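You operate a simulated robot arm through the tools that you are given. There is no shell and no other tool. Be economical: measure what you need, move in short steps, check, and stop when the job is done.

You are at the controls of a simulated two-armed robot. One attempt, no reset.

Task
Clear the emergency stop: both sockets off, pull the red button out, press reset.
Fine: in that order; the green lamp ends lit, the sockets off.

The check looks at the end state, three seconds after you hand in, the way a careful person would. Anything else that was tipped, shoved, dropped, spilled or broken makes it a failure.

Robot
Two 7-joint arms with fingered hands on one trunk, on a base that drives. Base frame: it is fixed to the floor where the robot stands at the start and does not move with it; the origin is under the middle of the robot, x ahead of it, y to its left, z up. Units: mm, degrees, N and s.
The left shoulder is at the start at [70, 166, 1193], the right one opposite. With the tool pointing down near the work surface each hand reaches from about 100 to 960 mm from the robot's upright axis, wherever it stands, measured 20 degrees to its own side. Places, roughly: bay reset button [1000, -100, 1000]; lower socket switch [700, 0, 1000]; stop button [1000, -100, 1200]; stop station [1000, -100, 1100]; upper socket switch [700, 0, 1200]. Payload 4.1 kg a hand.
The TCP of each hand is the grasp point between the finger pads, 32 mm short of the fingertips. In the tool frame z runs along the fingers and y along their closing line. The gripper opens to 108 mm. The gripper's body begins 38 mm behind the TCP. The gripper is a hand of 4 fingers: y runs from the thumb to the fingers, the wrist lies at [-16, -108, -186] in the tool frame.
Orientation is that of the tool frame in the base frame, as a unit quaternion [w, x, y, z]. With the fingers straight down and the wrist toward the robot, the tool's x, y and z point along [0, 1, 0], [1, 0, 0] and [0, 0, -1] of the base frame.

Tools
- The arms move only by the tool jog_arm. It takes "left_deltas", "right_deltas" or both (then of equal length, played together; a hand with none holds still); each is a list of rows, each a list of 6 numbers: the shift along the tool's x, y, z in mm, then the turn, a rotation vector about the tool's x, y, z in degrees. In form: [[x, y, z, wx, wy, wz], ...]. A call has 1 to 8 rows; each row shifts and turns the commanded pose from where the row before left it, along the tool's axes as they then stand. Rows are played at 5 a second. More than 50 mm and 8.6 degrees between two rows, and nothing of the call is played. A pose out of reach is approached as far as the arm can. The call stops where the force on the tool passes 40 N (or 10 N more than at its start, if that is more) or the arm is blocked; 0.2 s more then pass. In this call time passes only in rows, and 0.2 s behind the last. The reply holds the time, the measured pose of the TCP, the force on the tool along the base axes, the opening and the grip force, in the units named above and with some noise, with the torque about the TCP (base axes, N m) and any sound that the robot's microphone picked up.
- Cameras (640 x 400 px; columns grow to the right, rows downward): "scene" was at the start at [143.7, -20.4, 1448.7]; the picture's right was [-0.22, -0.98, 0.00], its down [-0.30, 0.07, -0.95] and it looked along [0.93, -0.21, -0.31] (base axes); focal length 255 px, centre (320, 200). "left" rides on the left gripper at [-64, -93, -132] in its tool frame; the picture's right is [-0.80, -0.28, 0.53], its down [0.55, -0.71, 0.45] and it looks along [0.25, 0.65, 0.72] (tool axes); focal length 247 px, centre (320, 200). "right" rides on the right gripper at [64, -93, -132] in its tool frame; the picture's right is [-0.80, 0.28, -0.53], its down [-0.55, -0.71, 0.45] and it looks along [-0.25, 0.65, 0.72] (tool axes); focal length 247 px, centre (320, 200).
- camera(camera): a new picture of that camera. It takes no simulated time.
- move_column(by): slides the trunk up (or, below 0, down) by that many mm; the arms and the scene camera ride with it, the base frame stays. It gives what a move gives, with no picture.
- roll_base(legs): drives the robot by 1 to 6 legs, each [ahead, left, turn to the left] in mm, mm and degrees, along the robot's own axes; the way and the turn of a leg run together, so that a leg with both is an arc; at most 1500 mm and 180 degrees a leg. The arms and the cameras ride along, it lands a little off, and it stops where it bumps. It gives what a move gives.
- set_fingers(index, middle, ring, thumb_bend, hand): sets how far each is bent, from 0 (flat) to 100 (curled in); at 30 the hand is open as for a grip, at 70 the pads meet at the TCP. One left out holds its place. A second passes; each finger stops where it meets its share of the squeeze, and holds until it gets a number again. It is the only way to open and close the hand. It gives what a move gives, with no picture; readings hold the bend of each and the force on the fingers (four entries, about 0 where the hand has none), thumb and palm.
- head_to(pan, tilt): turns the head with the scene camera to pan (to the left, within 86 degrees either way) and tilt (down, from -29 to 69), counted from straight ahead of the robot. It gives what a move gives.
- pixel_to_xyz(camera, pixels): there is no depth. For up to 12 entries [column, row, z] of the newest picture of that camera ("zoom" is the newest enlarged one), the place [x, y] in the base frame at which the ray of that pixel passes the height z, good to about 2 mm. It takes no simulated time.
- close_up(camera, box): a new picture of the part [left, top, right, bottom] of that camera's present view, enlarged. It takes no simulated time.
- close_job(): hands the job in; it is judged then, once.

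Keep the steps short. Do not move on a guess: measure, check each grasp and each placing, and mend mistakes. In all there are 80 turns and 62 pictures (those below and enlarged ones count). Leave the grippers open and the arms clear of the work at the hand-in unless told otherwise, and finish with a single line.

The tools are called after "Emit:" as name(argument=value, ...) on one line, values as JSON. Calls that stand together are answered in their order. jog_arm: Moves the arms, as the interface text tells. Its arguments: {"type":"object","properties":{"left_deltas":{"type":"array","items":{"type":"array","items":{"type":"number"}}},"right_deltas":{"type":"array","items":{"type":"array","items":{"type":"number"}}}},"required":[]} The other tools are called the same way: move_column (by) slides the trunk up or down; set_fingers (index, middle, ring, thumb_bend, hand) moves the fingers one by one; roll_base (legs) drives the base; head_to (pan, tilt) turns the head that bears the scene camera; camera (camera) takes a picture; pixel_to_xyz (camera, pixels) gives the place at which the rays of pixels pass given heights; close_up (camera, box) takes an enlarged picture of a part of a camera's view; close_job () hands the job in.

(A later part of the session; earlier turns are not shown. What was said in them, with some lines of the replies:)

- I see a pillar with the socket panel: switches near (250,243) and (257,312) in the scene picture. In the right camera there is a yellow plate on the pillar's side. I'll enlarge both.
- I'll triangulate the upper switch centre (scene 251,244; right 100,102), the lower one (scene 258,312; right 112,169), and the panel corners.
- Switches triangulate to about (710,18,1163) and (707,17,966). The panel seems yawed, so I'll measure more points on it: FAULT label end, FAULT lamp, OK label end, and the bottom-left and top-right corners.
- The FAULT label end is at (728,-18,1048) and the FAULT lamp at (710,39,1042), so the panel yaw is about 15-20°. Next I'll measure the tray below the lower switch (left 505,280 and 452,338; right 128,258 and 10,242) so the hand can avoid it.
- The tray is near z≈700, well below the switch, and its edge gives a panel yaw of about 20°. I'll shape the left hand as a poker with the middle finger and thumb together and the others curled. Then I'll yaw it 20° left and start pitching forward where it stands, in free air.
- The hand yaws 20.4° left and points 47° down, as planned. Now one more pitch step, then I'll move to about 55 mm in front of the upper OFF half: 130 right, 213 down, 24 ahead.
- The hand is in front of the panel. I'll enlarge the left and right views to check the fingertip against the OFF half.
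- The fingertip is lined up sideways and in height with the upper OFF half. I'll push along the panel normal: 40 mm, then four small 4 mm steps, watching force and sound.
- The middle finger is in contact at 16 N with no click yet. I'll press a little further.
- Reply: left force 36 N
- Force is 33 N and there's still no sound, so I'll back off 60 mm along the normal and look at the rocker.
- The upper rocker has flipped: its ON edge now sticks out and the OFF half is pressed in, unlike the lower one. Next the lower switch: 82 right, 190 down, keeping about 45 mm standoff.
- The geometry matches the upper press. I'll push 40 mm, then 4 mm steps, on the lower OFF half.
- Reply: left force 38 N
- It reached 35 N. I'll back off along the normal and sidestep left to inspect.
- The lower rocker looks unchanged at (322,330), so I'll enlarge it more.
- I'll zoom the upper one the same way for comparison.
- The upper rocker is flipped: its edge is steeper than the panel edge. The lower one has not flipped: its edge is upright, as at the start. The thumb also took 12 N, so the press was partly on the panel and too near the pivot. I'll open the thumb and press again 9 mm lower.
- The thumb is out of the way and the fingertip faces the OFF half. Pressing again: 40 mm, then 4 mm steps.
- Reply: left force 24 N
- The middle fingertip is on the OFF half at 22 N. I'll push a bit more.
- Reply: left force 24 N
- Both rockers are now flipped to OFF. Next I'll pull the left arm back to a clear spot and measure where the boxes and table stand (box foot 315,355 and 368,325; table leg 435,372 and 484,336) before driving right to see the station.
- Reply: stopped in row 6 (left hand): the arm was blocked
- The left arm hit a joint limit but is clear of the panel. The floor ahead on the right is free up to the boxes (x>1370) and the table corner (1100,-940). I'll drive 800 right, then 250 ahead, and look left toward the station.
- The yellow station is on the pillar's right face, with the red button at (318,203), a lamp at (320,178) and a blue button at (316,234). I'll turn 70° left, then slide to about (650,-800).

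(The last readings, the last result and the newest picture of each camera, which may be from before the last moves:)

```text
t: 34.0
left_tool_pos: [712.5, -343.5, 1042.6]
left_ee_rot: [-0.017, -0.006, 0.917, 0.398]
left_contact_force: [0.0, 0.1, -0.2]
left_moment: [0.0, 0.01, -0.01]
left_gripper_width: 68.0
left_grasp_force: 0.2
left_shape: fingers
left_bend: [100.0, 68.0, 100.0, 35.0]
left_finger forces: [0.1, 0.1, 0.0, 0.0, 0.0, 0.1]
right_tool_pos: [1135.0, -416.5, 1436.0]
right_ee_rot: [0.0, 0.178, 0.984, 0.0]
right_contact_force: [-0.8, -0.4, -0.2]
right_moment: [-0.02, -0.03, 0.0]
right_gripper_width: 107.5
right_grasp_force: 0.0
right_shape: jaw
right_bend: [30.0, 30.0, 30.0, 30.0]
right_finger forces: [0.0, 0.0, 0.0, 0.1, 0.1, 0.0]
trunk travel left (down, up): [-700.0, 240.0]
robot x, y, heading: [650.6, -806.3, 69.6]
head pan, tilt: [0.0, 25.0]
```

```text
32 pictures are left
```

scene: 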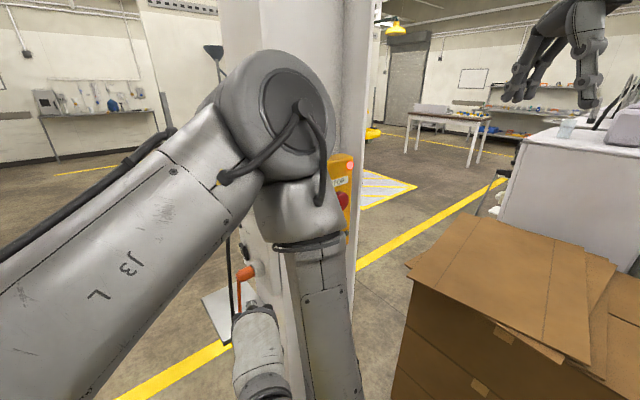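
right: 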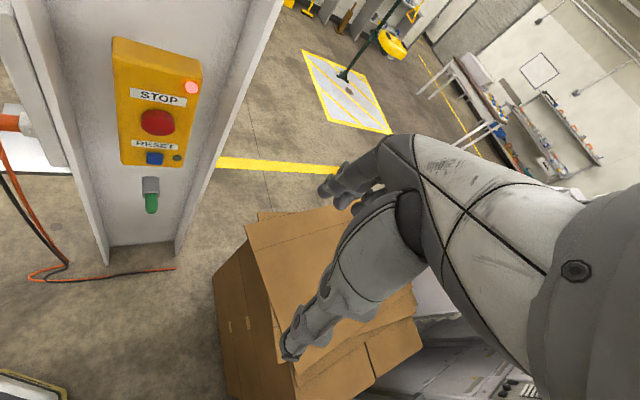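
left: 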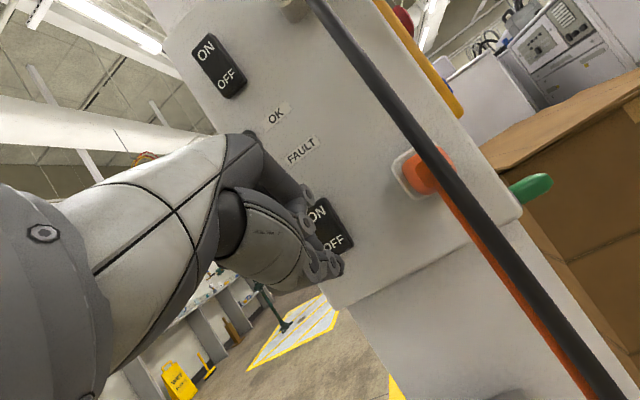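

The right camera shows the station clearly: lit red lamp (192,87), red STOP (157,122), blue RESET (155,159), unlit lamp (177,158). The left arm blocks the head's view, so I'll slide the left hand 240 mm to its left, away from the pillar.

Emit:
jog_arm(left_deltas=[[40, 0, 0, 0, 0, 0], [40, 0, 0, 0, 0, 0], [40, 0, 0, 0, 0, 0], [40, 0, 0, 0, 0, 0], [40, 0, 0, 0, 0, 0], [40, 0, 0, 0, 0, 0]])

Emit:
camera(camera="scene")

Emit:
close_up(camera="right", box=[90, 30, 230, 220])

```text
t: 34.8
left_tool_pos: [567.3, -319.6, 1024.7]
left_ee_rot: [0.044, -0.224, 0.92, 0.318]
left_contact_force: [0.2, 0.1, -0.3]
left_moment: [0.0, -0.03, -0.03]
left_gripper_width: 68.1
left_grasp_force: 0.1
left_shape: fingers
left_bend: [100.0, 68.0, 100.0, 35.0]
left_finger forces: [0.0, 0.0, 0.0, 0.0, 0.0, 0.0]
left hand out of reach, approached as far as the arm can: row 2, 3
right_tool_pos: [1133.2, -417.2, 1437.7]
right_ee_rot: [0.0, 0.179, 0.984, 0.0]
right_contact_force: [-0.2, -0.6, 0.2]
right_moment: [0.0, -0.06, -0.03]
right_gripper_width: 107.5
right_grasp_force: 0.0
right_shape: jaw
right_bend: [30.0, 30.0, 30.0, 30.0]
right_finger forces: [0.1, 0.0, 0.0, 0.0, 0.1, 0.0]
trunk travel left (down, up): [-700.0, 240.0]
robot x, y, heading: [649.1, -805.9, 69.2]
head pan, tilt: [0.0, 25.0]
stopped in row 3 (left hand): the arm was blocked; the commanded pose is now the measured one
```

```text
31 pictures are left
```

scene: 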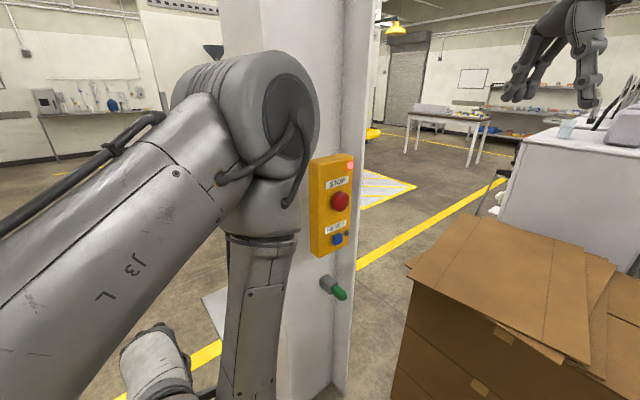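

```text
2.11 times, centred on (160, 125) of right
```

zoom: 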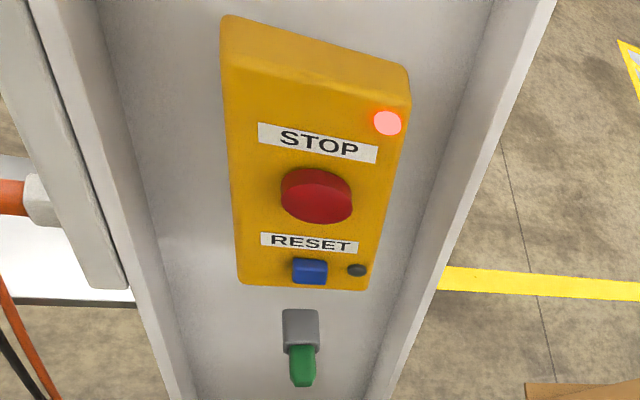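

The station is now visible in the head camera too. I'll enlarge it for triangulation.

Emit:
close_up(camera="scene", box=[290, 145, 370, 305])

Emit:
pixel_to_xyz(camera="right", pixels=[[159, 121.7, 1100], [159, 121.7, 1200], [155.3, 158.6, 1000], [155.3, 158.6, 1100], [194.5, 88, 1100], [194.5, 88, 1200], [116, 41.5, 1200], [116, 41.5, 1300], [121, 164, 1000], [121, 164, 1100], [181.7, 160, 1000], [181.7, 160, 1100]])

```text
2.50 times, centred on (330, 225) of scene
```

zoom: 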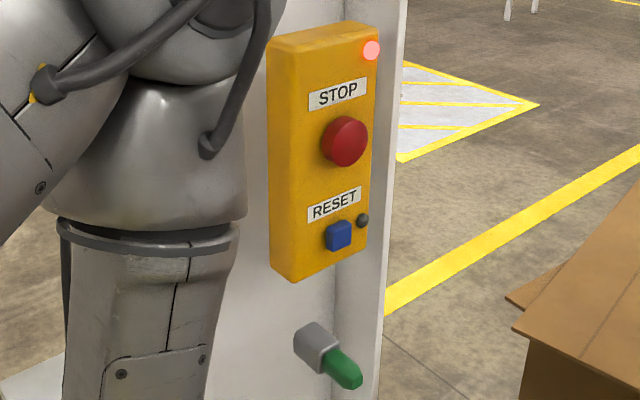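

```text
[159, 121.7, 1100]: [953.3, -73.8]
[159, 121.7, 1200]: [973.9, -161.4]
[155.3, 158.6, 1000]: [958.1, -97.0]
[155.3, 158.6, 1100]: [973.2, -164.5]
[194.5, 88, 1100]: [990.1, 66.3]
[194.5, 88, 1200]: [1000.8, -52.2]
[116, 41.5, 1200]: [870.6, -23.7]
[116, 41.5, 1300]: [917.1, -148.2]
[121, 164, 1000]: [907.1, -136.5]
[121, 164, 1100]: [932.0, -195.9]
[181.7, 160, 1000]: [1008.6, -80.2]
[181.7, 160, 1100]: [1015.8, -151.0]
```

Now the matching rays from the head camera.

Emit:
pixel_to_xyz(camera="scene", pixels=[[340.8, 201.4, 1100], [340.8, 201.4, 1200], [338, 239, 1000], [338, 239, 1100], [350.8, 165, 1150], [350.8, 165, 1250], [318.4, 256.6, 1000], [318.4, 256.6, 1100], [347.2, 233.4, 1000], [347.2, 233.4, 1100]])

```text
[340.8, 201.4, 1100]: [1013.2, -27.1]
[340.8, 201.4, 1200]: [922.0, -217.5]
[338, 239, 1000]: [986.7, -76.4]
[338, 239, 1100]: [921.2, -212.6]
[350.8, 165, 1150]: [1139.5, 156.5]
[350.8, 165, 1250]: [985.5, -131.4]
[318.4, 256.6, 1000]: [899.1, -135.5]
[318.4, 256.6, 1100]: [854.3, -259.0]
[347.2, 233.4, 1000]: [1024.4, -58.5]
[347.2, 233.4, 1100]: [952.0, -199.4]
```

Triangulation gives STOP ≈ (966,-119,1150), RESET ≈ (964,-120,1033), the lamp at (1005,-97,1238), and a face normal of about (0.34,-0.94). I'll turn the base 20° more left so the right arm faces it, then yaw the right hand 20°, back it off 100 mm and start pitching it level.

Emit:
roll_base(legs=[[0, 0, 20.5]])

Emit:
jog_arm(right_deltas=[[0, -33, 0, 0, 0, -6.8], [0, -33, 0, 0, 0, -6.8], [0, -33, 0, 0, 0, -6.4], [0, 0, 0, -8.5, 0, 0], [0, 0, 0, -8.5, 0, 0], [0, 0, 0, -8.5, 0, 0], [0, 0, 0, -8.5, 0, 0], [0, 0, 0, -8.5, 0, 0]])

Emit:
jog_arm(right_deltas=[[0, 0, 0, -8.5, 0, 0], [0, 0, 0, -8.5, 0, 0], [0, 0, 0, -8.5, 0, 0], [0, 0, 0, -8.5, 0, 0], [0, 0, 0, -8.5, 0, 0], [0, 0, 0, -5, 0, 0]])

```text
t: 36.3
left_tool_pos: [403.1, -379.8, 1025.5]
left_ee_rot: [-0.014, -0.384, 0.865, 0.321]
left_contact_force: [0.1, 0.2, 0.1]
left_moment: [-0.01, 0.03, 0.0]
left_gripper_width: 68.3
left_grasp_force: 0.1
left_shape: fingers
left_bend: [100.0, 68.0, 100.0, 35.0]
left_finger forces: [0.0, 0.1, 0.0, 0.0, 0.0, 0.0]
right_tool_pos: [971.2, -272.6, 1437.3]
right_ee_rot: [-0.001, 0.001, 1.0, -0.001]
right_contact_force: [1.0, 0.7, 0.5]
right_moment: [0.01, 0.01, 0.0]
right_gripper_width: 107.9
right_grasp_force: 0.0
right_shape: jaw
right_bend: [30.0, 30.0, 30.0, 30.0]
right_finger forces: [0.0, 0.2, 0.0, 0.0, 0.1, 0.1]
trunk travel left (down, up): [-700.0, 240.0]
robot x, y, heading: [651.3, -804.1, 89.6]
head pan, tilt: [0.0, 25.0]
```

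```text
t: 38.1
left_tool_pos: [404.0, -380.5, 1024.6]
left_ee_rot: [-0.013, -0.383, 0.866, 0.322]
left_contact_force: [0.4, 0.0, -0.6]
left_moment: [-0.02, 0.02, -0.05]
left_gripper_width: 68.0
left_grasp_force: 0.1
left_shape: fingers
left_bend: [100.0, 68.0, 100.0, 35.0]
left_finger forces: [0.1, 0.1, 0.1, 0.1, 0.1, 0.1]
right_tool_pos: [982.7, -370.5, 1436.9]
right_ee_rot: [-0.063, -0.16, 0.917, 0.359]
right_contact_force: [-0.2, 0.2, 0.8]
right_moment: [0.01, 0.02, -0.01]
right_gripper_width: 107.6
right_grasp_force: 0.1
right_shape: jaw
right_bend: [30.0, 30.0, 30.0, 30.0]
right_finger forces: [0.0, 0.1, 0.1, 0.0, 0.1, 0.0]
trunk travel left (down, up): [-700.0, 240.0]
robot x, y, heading: [652.0, -804.8, 90.0]
head pan, tilt: [0.0, 25.0]
```

```text
t: 39.5
left_tool_pos: [403.9, -378.9, 1024.0]
left_ee_rot: [-0.013, -0.383, 0.866, 0.321]
left_contact_force: [0.4, 0.3, -0.1]
left_moment: [0.05, -0.01, 0.01]
left_gripper_width: 68.4
left_grasp_force: 0.1
left_shape: fingers
left_bend: [100.0, 68.0, 100.0, 35.0]
left_finger forces: [0.0, 0.1, 0.0, 0.1, 0.0, 0.0]
right_tool_pos: [986.6, -369.8, 1436.8]
right_ee_rot: [-0.122, -0.121, 0.696, 0.697]
right_contact_force: [0.0, 0.7, -1.2]
right_moment: [0.05, 0.03, -0.01]
right_gripper_width: 108.0
right_grasp_force: 0.0
right_shape: jaw
right_bend: [30.0, 30.0, 30.0, 30.0]
right_finger forces: [0.0, 0.0, 0.0, 0.0, 0.1, 0.1]
right hand out of reach, approached as far as the arm can: row 2
trunk travel left (down, up): [-700.0, 240.0]
robot x, y, heading: [651.5, -803.8, 89.8]
head pan, tilt: [0.0, 25.0]
```

The right hand is level and facing the station. Before descending I'll check the box top's near corner (scene 405,267; earlier right-camera view is stale, so at several heights) and take a fresh head picture.

Emit:
camera(camera="scene")

Emit:
camera(camera="right")

```text
28 pictures are left
```

scene: 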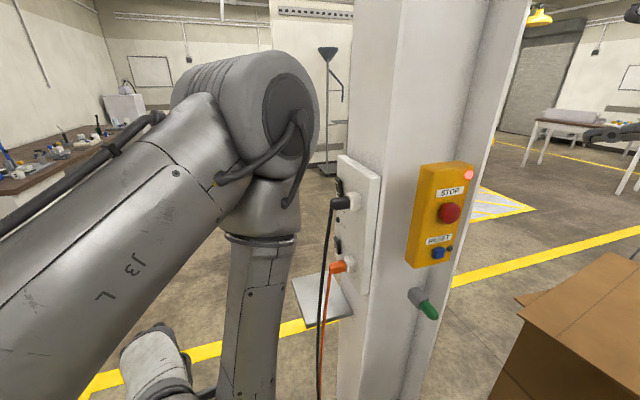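

```text
27 pictures are left
```

right: 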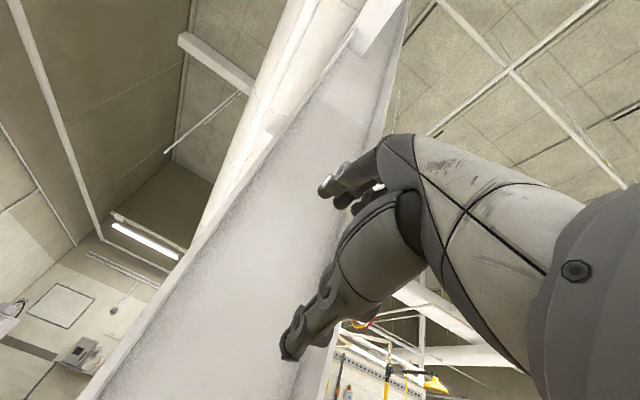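

The station is at (440,215), and the nearest box corner at (525,315), flap (515,297). Measuring that corner at likely heights, plus the STOP cap and RESET rays.

Emit:
pixel_to_xyz(camera="scene", pixels=[[525, 318, 800], [525, 318, 900], [515, 297, 900], [450, 213, 1150], [438, 253, 1033], [468, 175, 1238], [435, 315, 930]])

```text
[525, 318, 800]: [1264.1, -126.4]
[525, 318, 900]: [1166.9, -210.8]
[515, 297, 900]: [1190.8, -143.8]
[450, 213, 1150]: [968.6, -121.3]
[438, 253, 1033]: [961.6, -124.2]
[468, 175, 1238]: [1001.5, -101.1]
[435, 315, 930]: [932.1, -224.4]
```

The cap at (968,-121) is confirmed, and the boxes start at x≈1170, clear of the arm. Now lowering the right hand 287 mm and shifting 66 mm to line up with STOP, keeping about 240 mm distance.

Emit:
jog_arm(right_deltas=[[-11, -47.8, 0, 0, 0, 0], [-11, -47.8, 0, 0, 0, 0], [-11, -47.8, 0, 0, 0, 0], [-11, -47.8, 0, 0, 0, 0], [-11, -47.8, 0, 0, 0, 0], [-11, -47.8, 0, 0, 0, 0]])

Emit:
camera(camera="right")

Emit:
camera(camera="scene")

```text
t: 40.9
left_tool_pos: [403.4, -382.0, 1025.7]
left_ee_rot: [-0.013, -0.384, 0.865, 0.322]
left_contact_force: [-0.4, -0.4, 0.3]
left_moment: [-0.01, 0.0, -0.05]
left_gripper_width: 68.4
left_grasp_force: 0.1
left_shape: fingers
left_bend: [100.0, 68.0, 100.0, 35.0]
left_finger forces: [0.1, 0.0, 0.1, 0.1, 0.0, 0.0]
right_tool_pos: [1048.9, -348.9, 1150.6]
right_ee_rot: [-0.121, -0.121, 0.697, 0.697]
right_contact_force: [0.2, 1.0, -0.3]
right_moment: [0.05, 0.01, 0.0]
right_gripper_width: 107.9
right_grasp_force: 0.0
right_shape: jaw
right_bend: [30.0, 30.0, 30.0, 30.0]
right_finger forces: [0.0, 0.0, 0.0, 0.0, 0.0, 0.0]
trunk travel left (down, up): [-700.0, 240.0]
robot x, y, heading: [653.2, -805.3, 89.6]
head pan, tilt: [0.0, 25.0]
```

```text
26 pictures are left
```

right: 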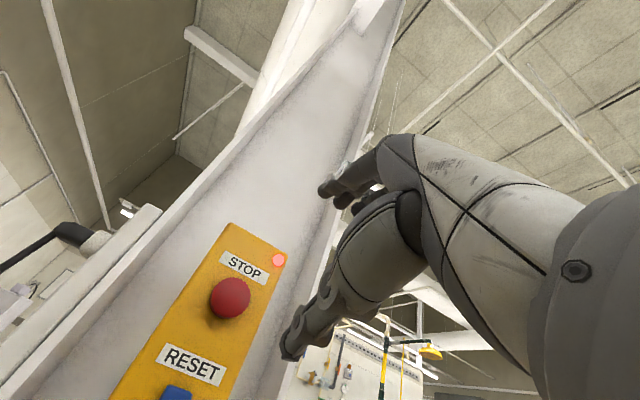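

```text
25 pictures are left
```

scene: 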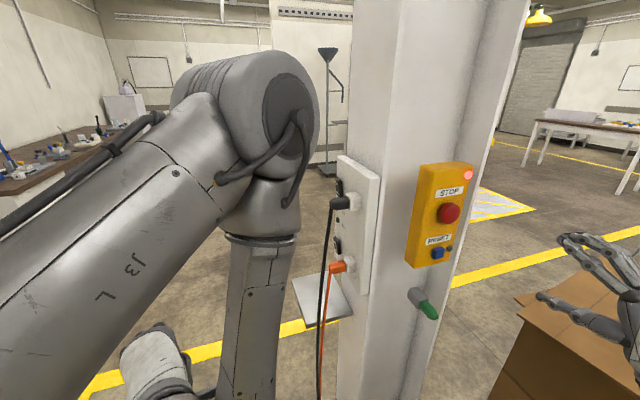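

The cap projects exactly on the hand axis (predicted 233,298; seen 231,297). I'll advance 190 mm, leaving the fingertips about 30 mm from the face.

Emit:
jog_arm(right_deltas=[[0, 0, 45, 0, 0, 0], [0, 0, 45, 0, 0, 0], [0, 0, 40, 0, 0, 0], [0, 0, 30, 0, 0, 0], [0, 0, 30, 0, 0, 0]])

Emit:
camera(camera="right")

Emit:
close_up(camera="scene", box=[380, 130, 560, 290])

```text
t: 42.1
left_tool_pos: [403.2, -379.7, 1024.7]
left_ee_rot: [-0.014, -0.383, 0.866, 0.321]
left_contact_force: [-0.3, -0.4, -0.6]
left_moment: [-0.02, 0.0, -0.02]
left_gripper_width: 68.3
left_grasp_force: 0.1
left_shape: fingers
left_bend: [100.0, 68.0, 100.0, 35.0]
left_finger forces: [0.1, 0.0, 0.0, 0.0, 0.0, 0.0]
right_tool_pos: [983.5, -167.7, 1149.8]
right_ee_rot: [-0.122, -0.121, 0.697, 0.696]
right_contact_force: [-0.5, -0.1, 0.1]
right_moment: [0.02, 0.05, 0.0]
right_gripper_width: 108.0
right_grasp_force: 0.1
right_shape: jaw
right_bend: [30.0, 30.0, 30.0, 30.0]
right_finger forces: [0.1, 0.0, 0.0, 0.0, 0.0, 0.1]
trunk travel left (down, up): [-700.0, 240.0]
robot x, y, heading: [652.1, -802.4, 89.9]
head pan, tilt: [0.0, 25.0]
```

```text
24 pictures are left
```

right: 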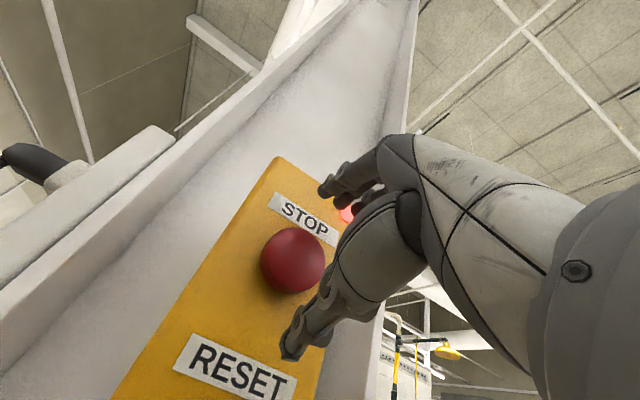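

```text
2.50 times, centred on (470, 210) of scene
```

zoom: 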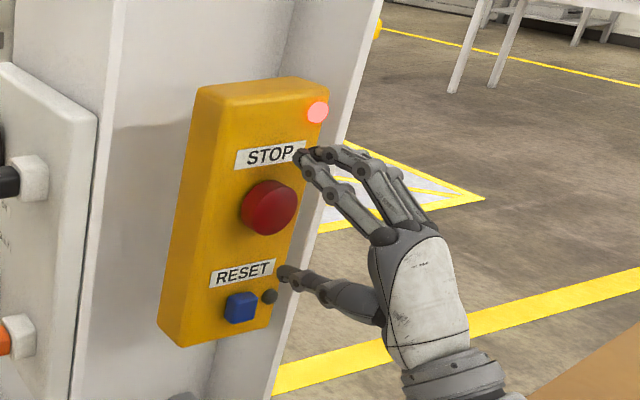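

The hand is centred on the cap with fingers above and thumb below. I'll creep forward another 26 mm in small steps, watching force.

Emit:
jog_arm(right_deltas=[[0, 0, 8, 0, 0, 0], [0, 0, 8, 0, 0, 0], [0, 0, 4, 0, 0, 0], [0, 0, 3, 0, 0, 0], [0, 0, 3, 0, 0, 0]])

Emit:
close_up(camera="scene", box=[390, 150, 510, 270])

Emit:
close_up(camera="right", box=[180, 120, 420, 400])

```text
t: 43.3
left_tool_pos: [404.2, -381.2, 1024.9]
left_ee_rot: [-0.012, -0.383, 0.866, 0.322]
left_contact_force: [-0.1, 0.0, 0.4]
left_moment: [0.06, 0.01, -0.02]
left_gripper_width: 68.3
left_grasp_force: 0.1
left_shape: fingers
left_bend: [100.0, 68.0, 100.0, 35.0]
left_finger forces: [0.1, 0.1, 0.0, 0.0, 0.1, 0.1]
right_tool_pos: [976.2, -144.8, 1151.2]
right_ee_rot: [-0.122, -0.122, 0.696, 0.697]
right_contact_force: [-0.2, 0.0, 0.4]
right_moment: [0.0, -0.01, 0.0]
right_gripper_width: 108.1
right_grasp_force: 0.1
right_shape: jaw
right_bend: [30.0, 30.0, 30.0, 30.0]
right_finger forces: [0.0, 0.0, 0.0, 0.0, 0.1, 0.1]
trunk travel left (down, up): [-700.0, 240.0]
robot x, y, heading: [649.8, -802.2, 89.7]
head pan, tilt: [0.0, 25.0]
```

```text
3.33 times, centred on (450, 210) of scene
```

zoom: 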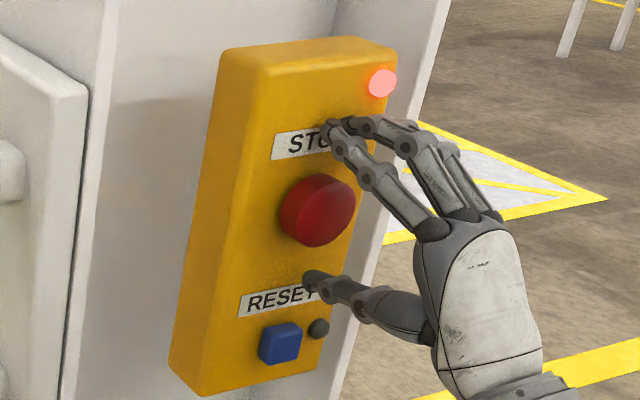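

```text
1.43 times, centred on (300, 260) of right
```

zoom: 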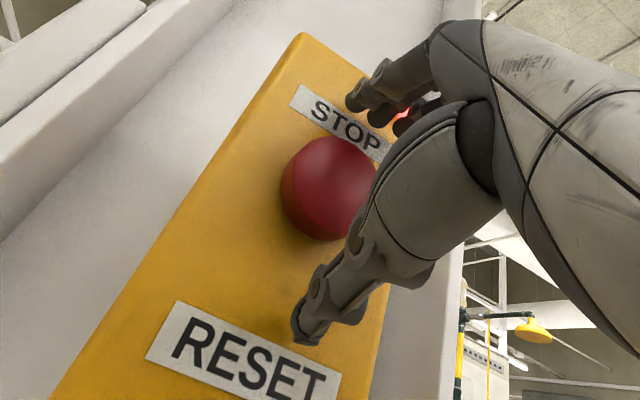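

No contact yet, and the tips straddle the cap. I'll close the fingers on the cap.

Emit:
set_fingers(hand="right", index=62, middle=62, ring=62, thumb_bend=62)

Emit:
close_up(camera="scene", box=[390, 150, 510, 270])

Emit:
close_up(camera="right", box=[180, 120, 420, 400])

```text
t: 44.3
left_tool_pos: [403.4, -380.4, 1025.2]
left_ee_rot: [-0.013, -0.384, 0.865, 0.321]
left_contact_force: [1.0, -0.3, -0.7]
left_moment: [0.02, 0.01, 0.01]
left_gripper_width: 68.2
left_grasp_force: 0.1
left_shape: fingers
left_bend: [100.0, 68.0, 100.0, 35.0]
left_finger forces: [0.0, 0.0, 0.0, 0.0, 0.0, 0.0]
right_tool_pos: [976.0, -145.4, 1150.8]
right_ee_rot: [-0.121, -0.121, 0.696, 0.697]
right_contact_force: [1.0, -0.4, 4.2]
right_moment: [0.17, 0.12, -0.12]
right_gripper_width: 48.1
right_grasp_force: 10.8
right_shape: fingers
right_bend: [54.0, 57.0, 62.0, 54.0]
right_finger forces: [6.2, 6.7, 0.1, 0.1, 8.0, 0.0]
trunk travel left (down, up): [-700.0, 240.0]
robot x, y, heading: [649.7, -806.1, 89.7]
head pan, tilt: [0.0, 25.0]
```

```text
3.33 times, centred on (450, 210) of scene
```

zoom: 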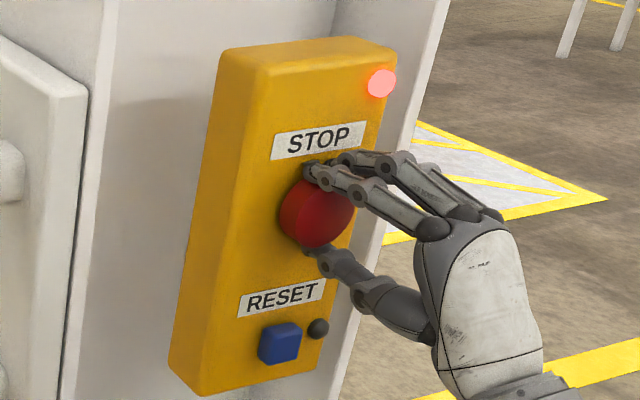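

```text
1.43 times, centred on (300, 260) of right
```

zoom: 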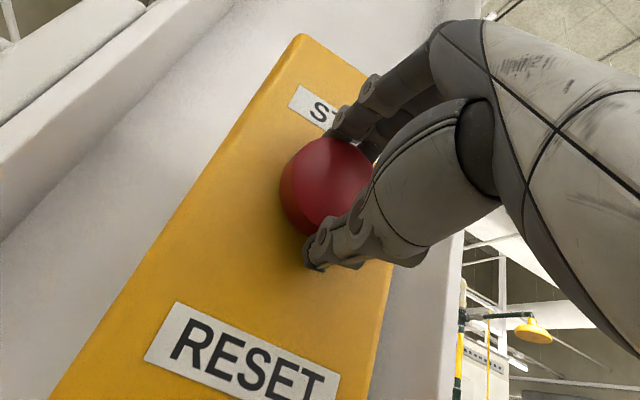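

The cap is gripped at 48 mm opening. I'll tighten the squeeze with a higher target, then pull straight out in small steps.

Emit:
set_fingers(hand="right", index=85, middle=85, ring=62, thumb_bend=85)

Emit:
jog_arm(right_deltas=[[0, 0, -3, 0, 0, 0], [0, 0, -3, 0, 0, 0], [0, 0, -3, 0, 0, 0], [0, 0, -3, 0, 0, 0]])

Emit:
close_up(camera="scene", box=[390, 150, 510, 270])

```text
t: 45.3
left_tool_pos: [403.8, -380.6, 1024.7]
left_ee_rot: [-0.014, -0.384, 0.865, 0.322]
left_contact_force: [0.1, 0.6, 0.4]
left_moment: [0.02, -0.01, -0.03]
left_gripper_width: 68.4
left_grasp_force: 0.1
left_shape: fingers
left_bend: [100.0, 68.0, 100.0, 35.0]
left_finger forces: [0.1, 0.0, 0.0, 0.1, 0.1, 0.1]
right_tool_pos: [976.0, -146.3, 1151.0]
right_ee_rot: [-0.121, -0.12, 0.696, 0.697]
right_contact_force: [2.6, -0.6, 1.6]
right_moment: [0.25, 0.22, -0.15]
right_gripper_width: 47.4
right_grasp_force: 16.5
right_shape: fingers
right_bend: [54.0, 57.0, 62.0, 56.0]
right_finger forces: [8.2, 10.9, 0.1, 0.0, 14.2, 0.0]
trunk travel left (down, up): [-700.0, 240.0]
robot x, y, heading: [654.3, -803.6, 89.6]
head pan, tilt: [0.0, 25.0]
```

```text
t: 46.3
left_tool_pos: [404.2, -381.8, 1024.2]
left_ee_rot: [-0.013, -0.384, 0.866, 0.321]
left_contact_force: [-0.5, 1.1, -0.3]
left_moment: [0.0, 0.01, 0.01]
left_gripper_width: 68.4
left_grasp_force: 0.1
left_shape: fingers
left_bend: [100.0, 68.0, 100.0, 35.0]
left_finger forces: [0.0, 0.0, 0.0, 0.1, 0.0, 0.0]
right_tool_pos: [981.6, -155.3, 1150.0]
right_ee_rot: [-0.122, -0.121, 0.696, 0.697]
right_contact_force: [1.7, -1.4, 1.7]
right_moment: [0.18, 0.13, -0.06]
right_gripper_width: 47.3
right_grasp_force: 14.9
right_shape: fingers
right_bend: [54.0, 57.0, 62.0, 57.0]
right_finger forces: [8.1, 7.4, 0.1, 0.0, 14.0, 0.1]
trunk travel left (down, up): [-700.0, 240.0]
robot x, y, heading: [651.1, -805.7, 89.8]
head pan, tilt: [0.0, 25.0]
```

```text
3.33 times, centred on (450, 210) of scene
```

zoom: 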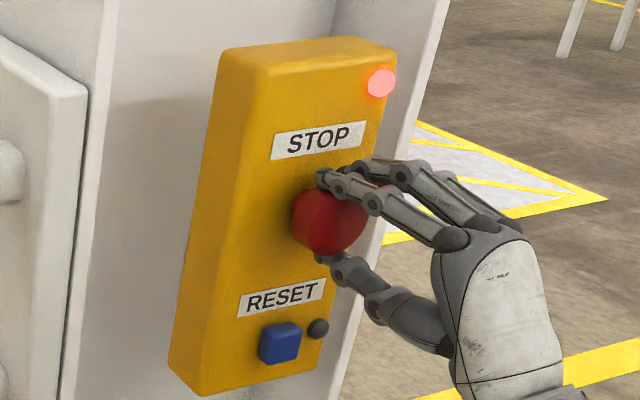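

The cap came out with the hand, about 11 mm, still gripped at 47 mm. I'll pull a bit more to find its end stop.

Emit:
jog_arm(right_deltas=[[0, 0, -3, 0, 0, 0], [0, 0, -3, 0, 0, 0], [0, 0, -3, 0, 0, 0]])

Emit:
close_up(camera="scene", box=[390, 150, 510, 270])

```text
t: 47.1
left_tool_pos: [402.5, -378.1, 1024.0]
left_ee_rot: [-0.014, -0.384, 0.866, 0.32]
left_contact_force: [0.4, 0.0, 1.4]
left_moment: [0.02, -0.01, 0.01]
left_gripper_width: 68.4
left_grasp_force: 0.1
left_shape: fingers
left_bend: [100.0, 68.0, 100.0, 35.0]
left_finger forces: [0.0, 0.0, 0.0, 0.0, 0.0, 0.1]
right_tool_pos: [981.0, -161.4, 1148.3]
right_ee_rot: [-0.122, -0.122, 0.698, 0.695]
right_contact_force: [-1.5, 19.9, 6.8]
right_moment: [0.1, 0.14, -0.17]
right_gripper_width: 47.2
right_grasp_force: 14.2
right_shape: fingers
right_bend: [52.0, 57.0, 62.0, 57.0]
right_finger forces: [9.4, 8.0, 0.0, 0.1, 11.1, 0.0]
trunk travel left (down, up): [-700.0, 240.0]
robot x, y, heading: [649.9, -802.6, 90.0]
head pan, tilt: [0.0, 25.0]
```

```text
3.33 times, centred on (450, 210) of scene
```

zoom: 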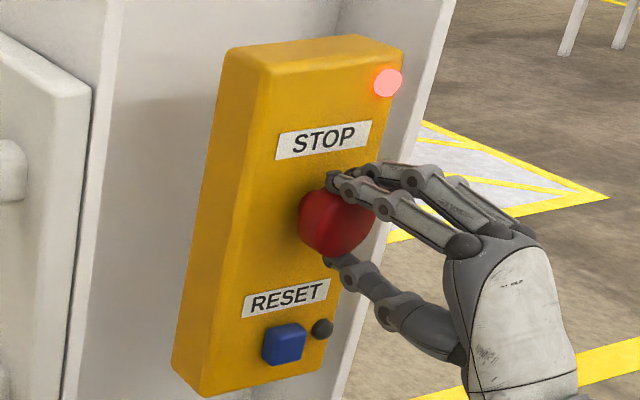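

It resists at 20 N, so the button is at its outer stop. I'll open the fingers and back away straight, then check it stays out.

Emit:
set_fingers(hand="right", index=30, middle=30, ring=30, thumb_bend=30)

Emit:
jog_arm(right_deltas=[[0, 0, -15, 0, 0, 0], [0, 0, -25, 0, 0, 0], [0, 0, -25, 0, 0, 0], [0, 0, -25, 0, 0, 0]])

Emit:
close_up(camera="scene", box=[390, 150, 510, 270])

```text
t: 48.1
left_tool_pos: [403.7, -380.3, 1025.3]
left_ee_rot: [-0.014, -0.385, 0.865, 0.322]
left_contact_force: [0.3, -0.4, -0.8]
left_moment: [0.04, -0.01, -0.03]
left_gripper_width: 68.4
left_grasp_force: 0.0
left_shape: fingers
left_bend: [100.0, 68.0, 100.0, 35.0]
left_finger forces: [0.0, 0.0, 0.0, 0.0, 0.0, 0.1]
right_tool_pos: [982.7, -164.9, 1150.0]
right_ee_rot: [-0.121, -0.122, 0.697, 0.696]
right_contact_force: [-0.6, -0.4, 0.0]
right_moment: [0.0, 0.01, 0.0]
right_gripper_width: 108.3
right_grasp_force: 0.1
right_shape: fingers
right_bend: [30.0, 30.0, 30.0, 30.0]
right_finger forces: [0.0, 0.0, 0.1, 0.1, 0.0, 0.0]
trunk travel left (down, up): [-700.0, 240.0]
robot x, y, heading: [655.9, -801.6, 89.7]
head pan, tilt: [0.0, 25.0]
```

```text
t: 49.1
left_tool_pos: [403.0, -381.8, 1024.6]
left_ee_rot: [-0.014, -0.384, 0.865, 0.322]
left_contact_force: [0.3, 0.3, -0.5]
left_moment: [0.03, 0.0, 0.03]
left_gripper_width: 68.3
left_grasp_force: 0.0
left_shape: fingers
left_bend: [100.0, 68.0, 100.0, 35.0]
left_finger forces: [0.0, 0.0, 0.0, 0.1, 0.0, 0.0]
right_tool_pos: [1013.5, -250.9, 1151.1]
right_ee_rot: [-0.122, -0.122, 0.696, 0.697]
right_contact_force: [0.4, -0.9, -0.6]
right_moment: [-0.02, 0.05, 0.02]
right_gripper_width: 108.4
right_grasp_force: 0.2
right_shape: fingers
right_bend: [30.0, 30.0, 30.0, 30.0]
right_finger forces: [0.0, 0.1, 0.0, 0.0, 0.1, 0.0]
trunk travel left (down, up): [-700.0, 240.0]
robot x, y, heading: [652.3, -801.2, 89.7]
head pan, tilt: [0.0, 25.0]
```

```text
3.33 times, centred on (450, 210) of scene
```

zoom: 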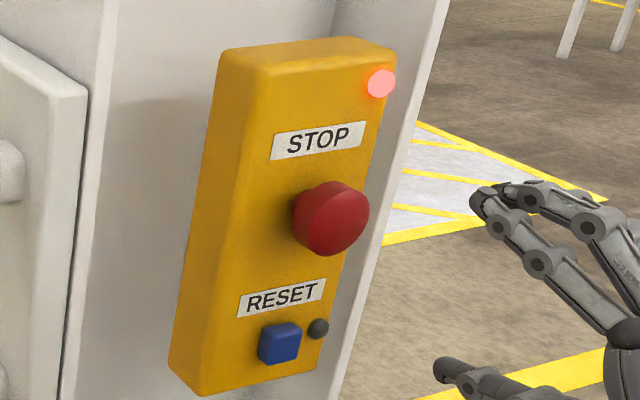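

STOP stays out. Next is RESET (blue). I'll measure the green pin below it so the thumb and wrist clear it, and curl the hand into a poker: index and ring first, then middle and thumb.

Emit:
set_fingers(hand="right", index=100, ring=100)

Emit:
set_fingers(hand="right", middle=68, thumb_bend=66)

Emit:
camera(camera="scene")

Emit:
pixel_to_xyz(camera="scene", pixels=[[433, 312, 850], [433, 312, 900], [433, 312, 950], [415, 294, 900], [415, 294, 950], [437.5, 253.5, 1033], [437.5, 253.5, 1050]])

```text
t: 50.1
left_tool_pos: [403.8, -380.2, 1024.7]
left_ee_rot: [-0.013, -0.384, 0.866, 0.321]
left_contact_force: [-0.3, 0.3, 0.3]
left_moment: [-0.01, 0.02, -0.01]
left_gripper_width: 68.3
left_grasp_force: 0.0
left_shape: fingers
left_bend: [100.0, 68.0, 100.0, 35.0]
left_finger forces: [0.0, 0.0, 0.0, 0.1, 0.0, 0.0]
right_tool_pos: [1011.9, -249.5, 1151.6]
right_ee_rot: [-0.122, -0.121, 0.696, 0.697]
right_contact_force: [-0.2, -0.3, -0.3]
right_moment: [-0.04, -0.03, -0.02]
right_gripper_width: 70.9
right_grasp_force: 0.0
right_shape: fingers
right_bend: [100.0, 30.0, 100.0, 30.0]
right_finger forces: [0.1, 0.1, 0.1, 0.0, 0.0, 0.0]
trunk travel left (down, up): [-700.0, 240.0]
robot x, y, heading: [652.8, -804.5, 89.5]
head pan, tilt: [0.0, 25.0]
```

```text
t: 51.1
left_tool_pos: [404.3, -380.8, 1025.5]
left_ee_rot: [-0.013, -0.384, 0.866, 0.321]
left_contact_force: [1.2, 0.7, -0.1]
left_moment: [-0.02, -0.01, 0.02]
left_gripper_width: 68.5
left_grasp_force: 0.1
left_shape: fingers
left_bend: [100.0, 68.0, 100.0, 35.0]
left_finger forces: [0.0, 0.0, 0.1, 0.0, 0.1, 0.0]
right_tool_pos: [1011.8, -249.5, 1150.9]
right_ee_rot: [-0.122, -0.122, 0.697, 0.697]
right_contact_force: [-0.6, 0.1, -0.4]
right_moment: [0.01, 0.03, 0.0]
right_gripper_width: 53.0
right_grasp_force: 0.1
right_shape: fingers
right_bend: [100.0, 68.0, 100.0, 66.0]
right_finger forces: [0.0, 0.1, 0.1, 0.0, 0.0, 0.0]
trunk travel left (down, up): [-700.0, 240.0]
robot x, y, heading: [650.6, -805.8, 89.9]
head pan, tilt: [0.0, 25.0]
```

```text
15 pictures are left
```

scene: 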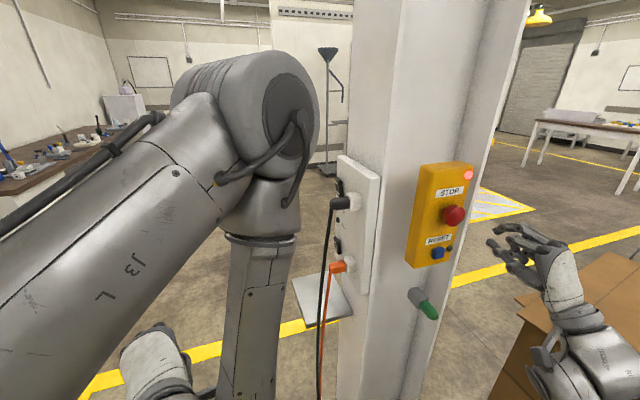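

```text
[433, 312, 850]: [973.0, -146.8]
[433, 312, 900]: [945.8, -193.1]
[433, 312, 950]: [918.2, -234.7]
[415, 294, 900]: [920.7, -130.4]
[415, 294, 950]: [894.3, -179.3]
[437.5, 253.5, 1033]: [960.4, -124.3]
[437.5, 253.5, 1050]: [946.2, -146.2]
```

The pin sits near z≈850, well clear. I'll lower the hand 118 mm to RESET height (1033) at 577 mm plane distance, shift 4 mm, and check.

Emit:
jog_arm(right_deltas=[[1, -40, 0, 0, 0, 0], [1, -40, 0, 0, 0, 0], [2, -38, 0, 0, 0, 0], [0, 0, 30, 0, 0, 0], [0, 0, 30, 0, 0, 0]])

Emit:
close_up(camera="right", box=[180, 120, 440, 400])

Emit:
close_up(camera="scene", box=[390, 170, 530, 310])

```text
t: 52.3
left_tool_pos: [402.9, -380.1, 1024.3]
left_ee_rot: [-0.014, -0.384, 0.866, 0.321]
left_contact_force: [1.1, 0.6, -0.3]
left_moment: [-0.01, 0.0, -0.01]
left_gripper_width: 68.0
left_grasp_force: 0.0
left_shape: fingers
left_bend: [100.0, 68.0, 100.0, 35.0]
left_finger forces: [0.1, 0.0, 0.0, 0.0, 0.0, 0.0]
right_tool_pos: [988.2, -193.2, 1030.9]
right_ee_rot: [-0.121, -0.121, 0.697, 0.697]
right_contact_force: [-0.8, -0.2, 0.5]
right_moment: [-0.01, 0.03, -0.02]
right_gripper_width: 52.7
right_grasp_force: 0.0
right_shape: fingers
right_bend: [100.0, 68.0, 100.0, 66.0]
right_finger forces: [0.0, 0.0, 0.1, 0.0, 0.0, 0.0]
trunk travel left (down, up): [-700.0, 240.0]
robot x, y, heading: [653.9, -806.8, 89.9]
head pan, tilt: [0.0, 25.0]
```

```text
1.43 times, centred on (310, 260) of right
```

zoom: 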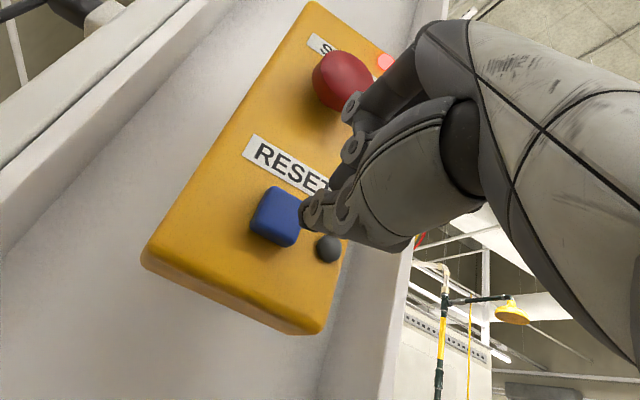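

```text
2.86 times, centred on (460, 240) of scene
```

zoom: 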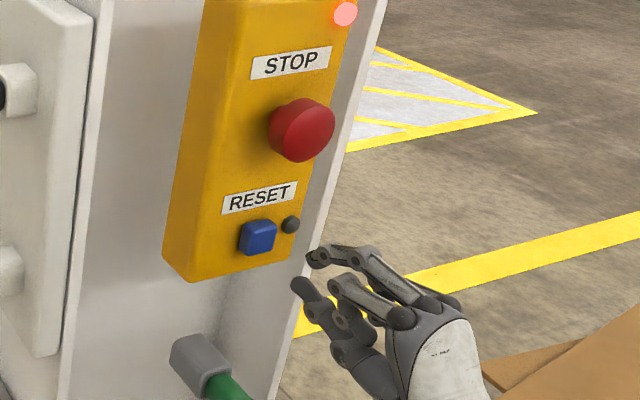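

The hand is aligned within a few mm of the blue button. I'll advance 32 mm, then 3 mm steps to press.

Emit:
jog_arm(right_deltas=[[0, 0, 16, 0, 0, 0], [0, 0, 16, 0, 0, 0], [0, 0, 3, 0, 0, 0], [0, 0, 3, 0, 0, 0], [0, 0, 3, 0, 0, 0], [0, 0, 3, 0, 0, 0]])

Emit:
close_up(camera="scene", box=[400, 150, 500, 290])

```text
t: 53.7
left_tool_pos: [403.9, -381.2, 1024.1]
left_ee_rot: [-0.013, -0.384, 0.865, 0.322]
left_contact_force: [-0.2, 0.6, -0.4]
left_moment: [-0.02, -0.02, -0.03]
left_gripper_width: 68.2
left_grasp_force: 0.0
left_shape: fingers
left_bend: [100.0, 68.0, 100.0, 35.0]
left_finger forces: [0.0, 0.0, 0.0, 0.0, 0.0, 0.0]
right_tool_pos: [974.7, -153.7, 1032.9]
right_ee_rot: [-0.121, -0.121, 0.696, 0.697]
right_contact_force: [1.4, -2.1, 0.2]
right_moment: [0.01, -0.05, -0.04]
right_gripper_width: 52.9
right_grasp_force: 1.5
right_shape: fingers
right_bend: [100.0, 68.0, 100.0, 66.0]
right_finger forces: [0.1, 1.1, 0.0, 0.0, 1.4, 0.0]
trunk travel left (down, up): [-700.0, 240.0]
robot x, y, heading: [653.5, -803.6, 89.6]
head pan, tilt: [0.0, 25.0]
heard: click
```

```text
2.86 times, centred on (450, 220) of scene
```

zoom: 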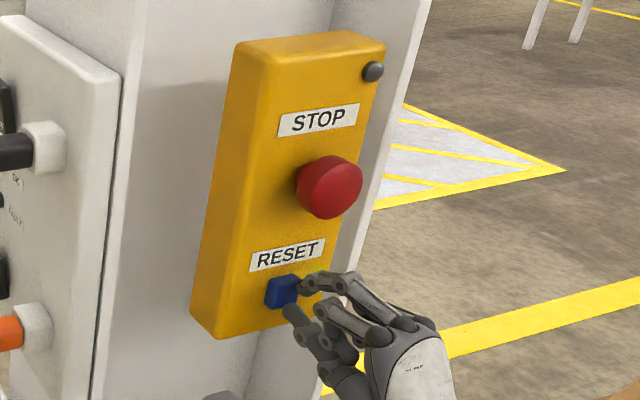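

Click heard and the red lamp went out. I'll back away straight and check the green lamp.

Emit:
jog_arm(right_deltas=[[0, 0, -20, 0, 0, 0], [0, 0, -40, 0, 0, 0], [0, 0, -40, 0, 0, 0], [0, 0, -40, 0, 0, 0]])

Emit:
close_up(camera="scene", box=[330, 150, 490, 290])

```text
t: 54.7
left_tool_pos: [403.3, -381.4, 1025.5]
left_ee_rot: [-0.014, -0.384, 0.865, 0.323]
left_contact_force: [-0.1, 0.5, 0.4]
left_moment: [-0.01, -0.03, 0.01]
left_gripper_width: 68.1
left_grasp_force: 0.1
left_shape: fingers
left_bend: [100.0, 68.0, 100.0, 35.0]
left_finger forces: [0.0, 0.0, 0.1, 0.1, 0.1, 0.0]
right_tool_pos: [1022.1, -286.7, 1032.8]
right_ee_rot: [-0.123, -0.122, 0.696, 0.697]
right_contact_force: [0.1, -1.4, 0.2]
right_moment: [-0.01, 0.02, 0.02]
right_gripper_width: 52.9
right_grasp_force: 0.1
right_shape: fingers
right_bend: [100.0, 68.0, 100.0, 66.0]
right_finger forces: [0.1, 0.0, 0.0, 0.0, 0.0, 0.0]
trunk travel left (down, up): [-700.0, 240.0]
robot x, y, heading: [654.9, -801.9, 89.8]
head pan, tilt: [0.0, 25.0]
```

```text
2.86 times, centred on (410, 220) of scene
```

zoom: 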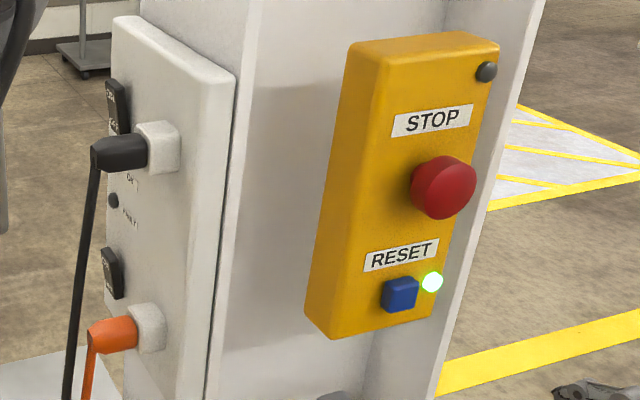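

The green lamp is lit, STOP is out, and both rockers show their ON ends out (OFF). Now I'll open both hands, which are in free air.

Emit:
set_fingers(hand="right", index=30, middle=30, ring=30, thumb_bend=30)

Emit:
set_fingers(hand="left", index=30, middle=30, ring=30, thumb_bend=30)

Emit:
roll_base(legs=[[-120, 0, 0]])

Emit:
camera(camera="scene")

```text
t: 55.7
left_tool_pos: [403.4, -379.9, 1025.7]
left_ee_rot: [-0.014, -0.384, 0.866, 0.321]
left_contact_force: [-0.2, 0.0, -0.3]
left_moment: [0.0, 0.0, 0.02]
left_gripper_width: 68.5
left_grasp_force: 0.0
left_shape: fingers
left_bend: [100.0, 68.0, 100.0, 35.0]
left_finger forces: [0.0, 0.0, 0.0, 0.1, 0.1, 0.0]
right_tool_pos: [1020.5, -286.5, 1033.8]
right_ee_rot: [-0.121, -0.121, 0.696, 0.697]
right_contact_force: [0.2, 0.6, -0.5]
right_moment: [-0.02, 0.02, -0.01]
right_gripper_width: 108.4
right_grasp_force: 0.1
right_shape: fingers
right_bend: [30.0, 30.0, 30.0, 30.0]
right_finger forces: [0.0, 0.0, 0.0, 0.1, 0.0, 0.0]
trunk travel left (down, up): [-700.0, 240.0]
robot x, y, heading: [652.0, -802.9, 89.6]
head pan, tilt: [0.0, 25.0]
```

```text
t: 56.7
left_tool_pos: [404.2, -379.0, 1024.6]
left_ee_rot: [-0.012, -0.384, 0.866, 0.322]
left_contact_force: [0.1, 0.3, -1.2]
left_moment: [-0.02, 0.0, 0.02]
left_gripper_width: 108.2
left_grasp_force: 0.1
left_shape: fingers
left_bend: [30.0, 30.0, 30.0, 30.0]
left_finger forces: [0.0, 0.0, 0.1, 0.1, 0.1, 0.0]
right_tool_pos: [1021.1, -285.1, 1032.6]
right_ee_rot: [-0.122, -0.122, 0.696, 0.697]
right_contact_force: [0.1, -0.3, -0.8]
right_moment: [-0.02, -0.01, 0.03]
right_gripper_width: 108.1
right_grasp_force: 0.1
right_shape: fingers
right_bend: [30.0, 30.0, 30.0, 30.0]
right_finger forces: [0.0, 0.0, 0.0, 0.1, 0.0, 0.0]
trunk travel left (down, up): [-700.0, 240.0]
robot x, y, heading: [650.3, -804.1, 89.6]
head pan, tilt: [0.0, 25.0]
```

```text
t: 58.0
left_tool_pos: [397.1, -494.5, 1024.4]
left_ee_rot: [-0.016, -0.39, 0.863, 0.32]
left_contact_force: [-0.6, 0.0, 0.3]
left_moment: [-0.01, -0.02, -0.07]
left_gripper_width: 108.3
left_grasp_force: 0.0
left_shape: fingers
left_bend: [30.0, 30.0, 30.0, 30.0]
left_finger forces: [0.0, 0.0, 0.1, 0.1, 0.0, 0.0]
right_tool_pos: [1010.6, -386.9, 1037.9]
right_ee_rot: [-0.128, -0.13, 0.691, 0.699]
right_contact_force: [0.6, -0.2, -0.2]
right_moment: [-0.01, -0.03, 0.02]
right_gripper_width: 108.5
right_grasp_force: 0.0
right_shape: fingers
right_bend: [30.0, 30.0, 30.0, 30.0]
right_finger forces: [0.1, 0.1, 0.1, 0.0, 0.1, 0.0]
trunk travel left (down, up): [-700.0, 240.0]
robot x, y, heading: [649.9, -916.0, 90.5]
head pan, tilt: [0.0, 25.0]
stopped in leg 1: the robot was blocked; the commanded pose is now the measured one
```

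```text
10 pictures are left
```

scene: 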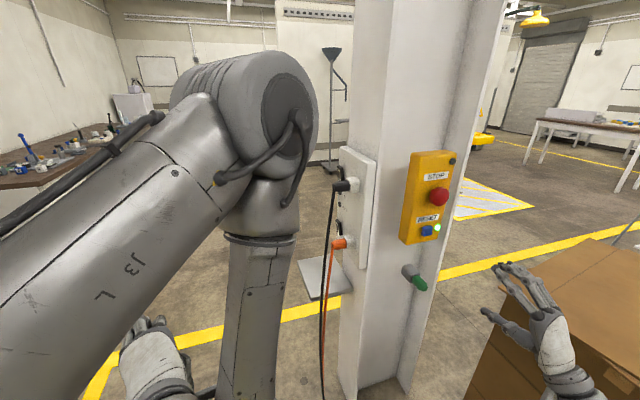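

The backing stopped against something, perhaps the right elbow near the table. I'll look right before doing anything else.

Emit:
head_to(pan=-75, tilt=35)

Emit:
camera(camera="scene")

```text
t: 59.5
left_tool_pos: [397.3, -489.7, 1021.9]
left_ee_rot: [-0.016, -0.389, 0.864, 0.318]
left_contact_force: [0.5, -1.0, 1.5]
left_moment: [0.02, 0.03, 0.03]
left_gripper_width: 108.4
left_grasp_force: 0.0
left_shape: fingers
left_bend: [30.0, 30.0, 30.0, 30.0]
left_finger forces: [0.0, 0.0, 0.0, 0.0, 0.0, 0.1]
right_tool_pos: [1012.8, -385.7, 1034.8]
right_ee_rot: [-0.127, -0.127, 0.694, 0.698]
right_contact_force: [-0.7, -0.1, 0.7]
right_moment: [0.02, 0.0, 0.01]
right_gripper_width: 108.5
right_grasp_force: 0.1
right_shape: fingers
right_bend: [30.0, 30.0, 30.0, 30.0]
right_finger forces: [0.0, 0.0, 0.1, 0.0, 0.0, 0.1]
trunk travel left (down, up): [-700.0, 240.0]
robot x, y, heading: [651.2, -916.4, 90.5]
head pan, tilt: [-75.0, 35.0]
```

```text
9 pictures are left
```

scene: 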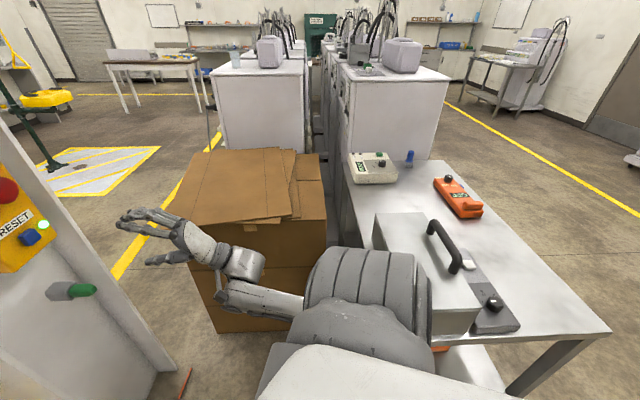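

The right elbow has come back against the table or toolbox edge. I'll drive forward 80 mm the way I came, which frees it, then check the toolbox position.

Emit:
roll_base(legs=[[80, 0, 0]])

Emit:
camera(camera="scene")

```text
t: 60.5
left_tool_pos: [396.9, -413.3, 1024.1]
left_ee_rot: [-0.015, -0.389, 0.864, 0.32]
left_contact_force: [0.3, 1.0, 0.0]
left_moment: [-0.01, -0.01, 0.0]
left_gripper_width: 108.3
left_grasp_force: 0.0
left_shape: fingers
left_bend: [30.0, 30.0, 30.0, 30.0]
left_finger forces: [0.1, 0.0, 0.0, 0.0, 0.0, 0.1]
right_tool_pos: [1011.2, -310.1, 1037.1]
right_ee_rot: [-0.127, -0.127, 0.693, 0.698]
right_contact_force: [0.5, -0.4, 1.0]
right_moment: [0.01, -0.01, 0.04]
right_gripper_width: 108.5
right_grasp_force: 0.1
right_shape: fingers
right_bend: [30.0, 30.0, 30.0, 30.0]
right_finger forces: [0.0, 0.0, 0.1, 0.1, 0.0, 0.0]
trunk travel left (down, up): [-700.0, 240.0]
robot x, y, heading: [649.1, -839.9, 90.1]
head pan, tilt: [-75.0, 35.0]
```

```text
8 pictures are left
```

scene: 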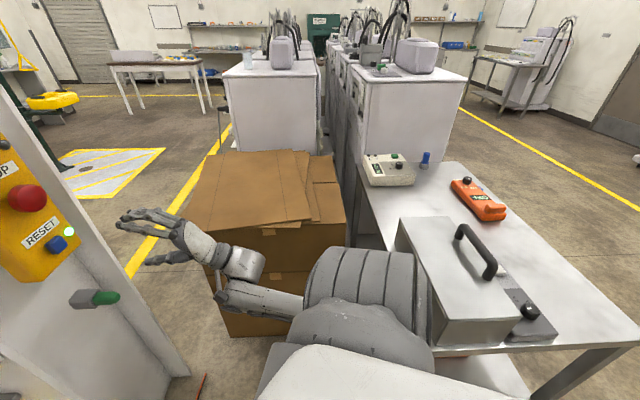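

The elbow is free and the table items stand upright. I'll enlarge the toolbox area to check for any shift.

Emit:
close_up(camera="scene", box=[340, 140, 640, 400])

Emit:
pixel_to_xyz(camera="scene", pixels=[[612, 334, 800], [398, 230, 800], [435, 347, 800], [510, 340, 800], [520, 308, 900], [432, 312, 900], [362, 178, 800]])

```text
1.54 times, centred on (490, 270) of scene
```

zoom: 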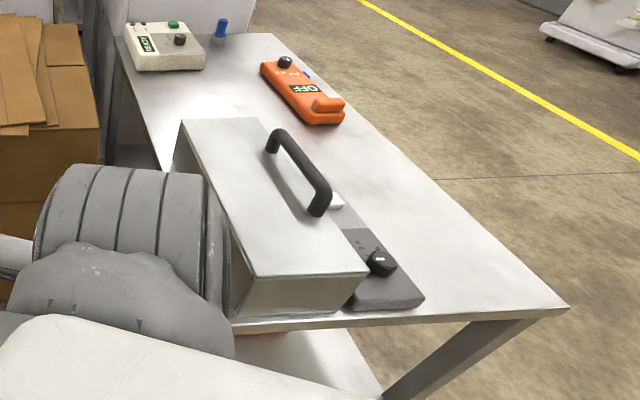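

```text
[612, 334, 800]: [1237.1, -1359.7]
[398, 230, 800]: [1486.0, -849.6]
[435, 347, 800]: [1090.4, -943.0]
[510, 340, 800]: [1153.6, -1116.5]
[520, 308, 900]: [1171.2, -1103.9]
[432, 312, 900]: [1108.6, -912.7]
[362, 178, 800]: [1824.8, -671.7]
```

The toolbox edge (18.1°) is still parallel to the table edge (17.8°) and nothing looks displaced. The green lamp is lit, STOP is out, both sockets are off, the hands are open and the arms are clear, so I'm handing in.

Emit:
close_job()

```text
The job is handed in.
```

Emergency stop cleared: both sockets off, STOP pulled out, RESET pressed and the green lamp lit; backing away afterwards the robot bumped something near the table, probably with the right elbow, and nothing looked displaced.
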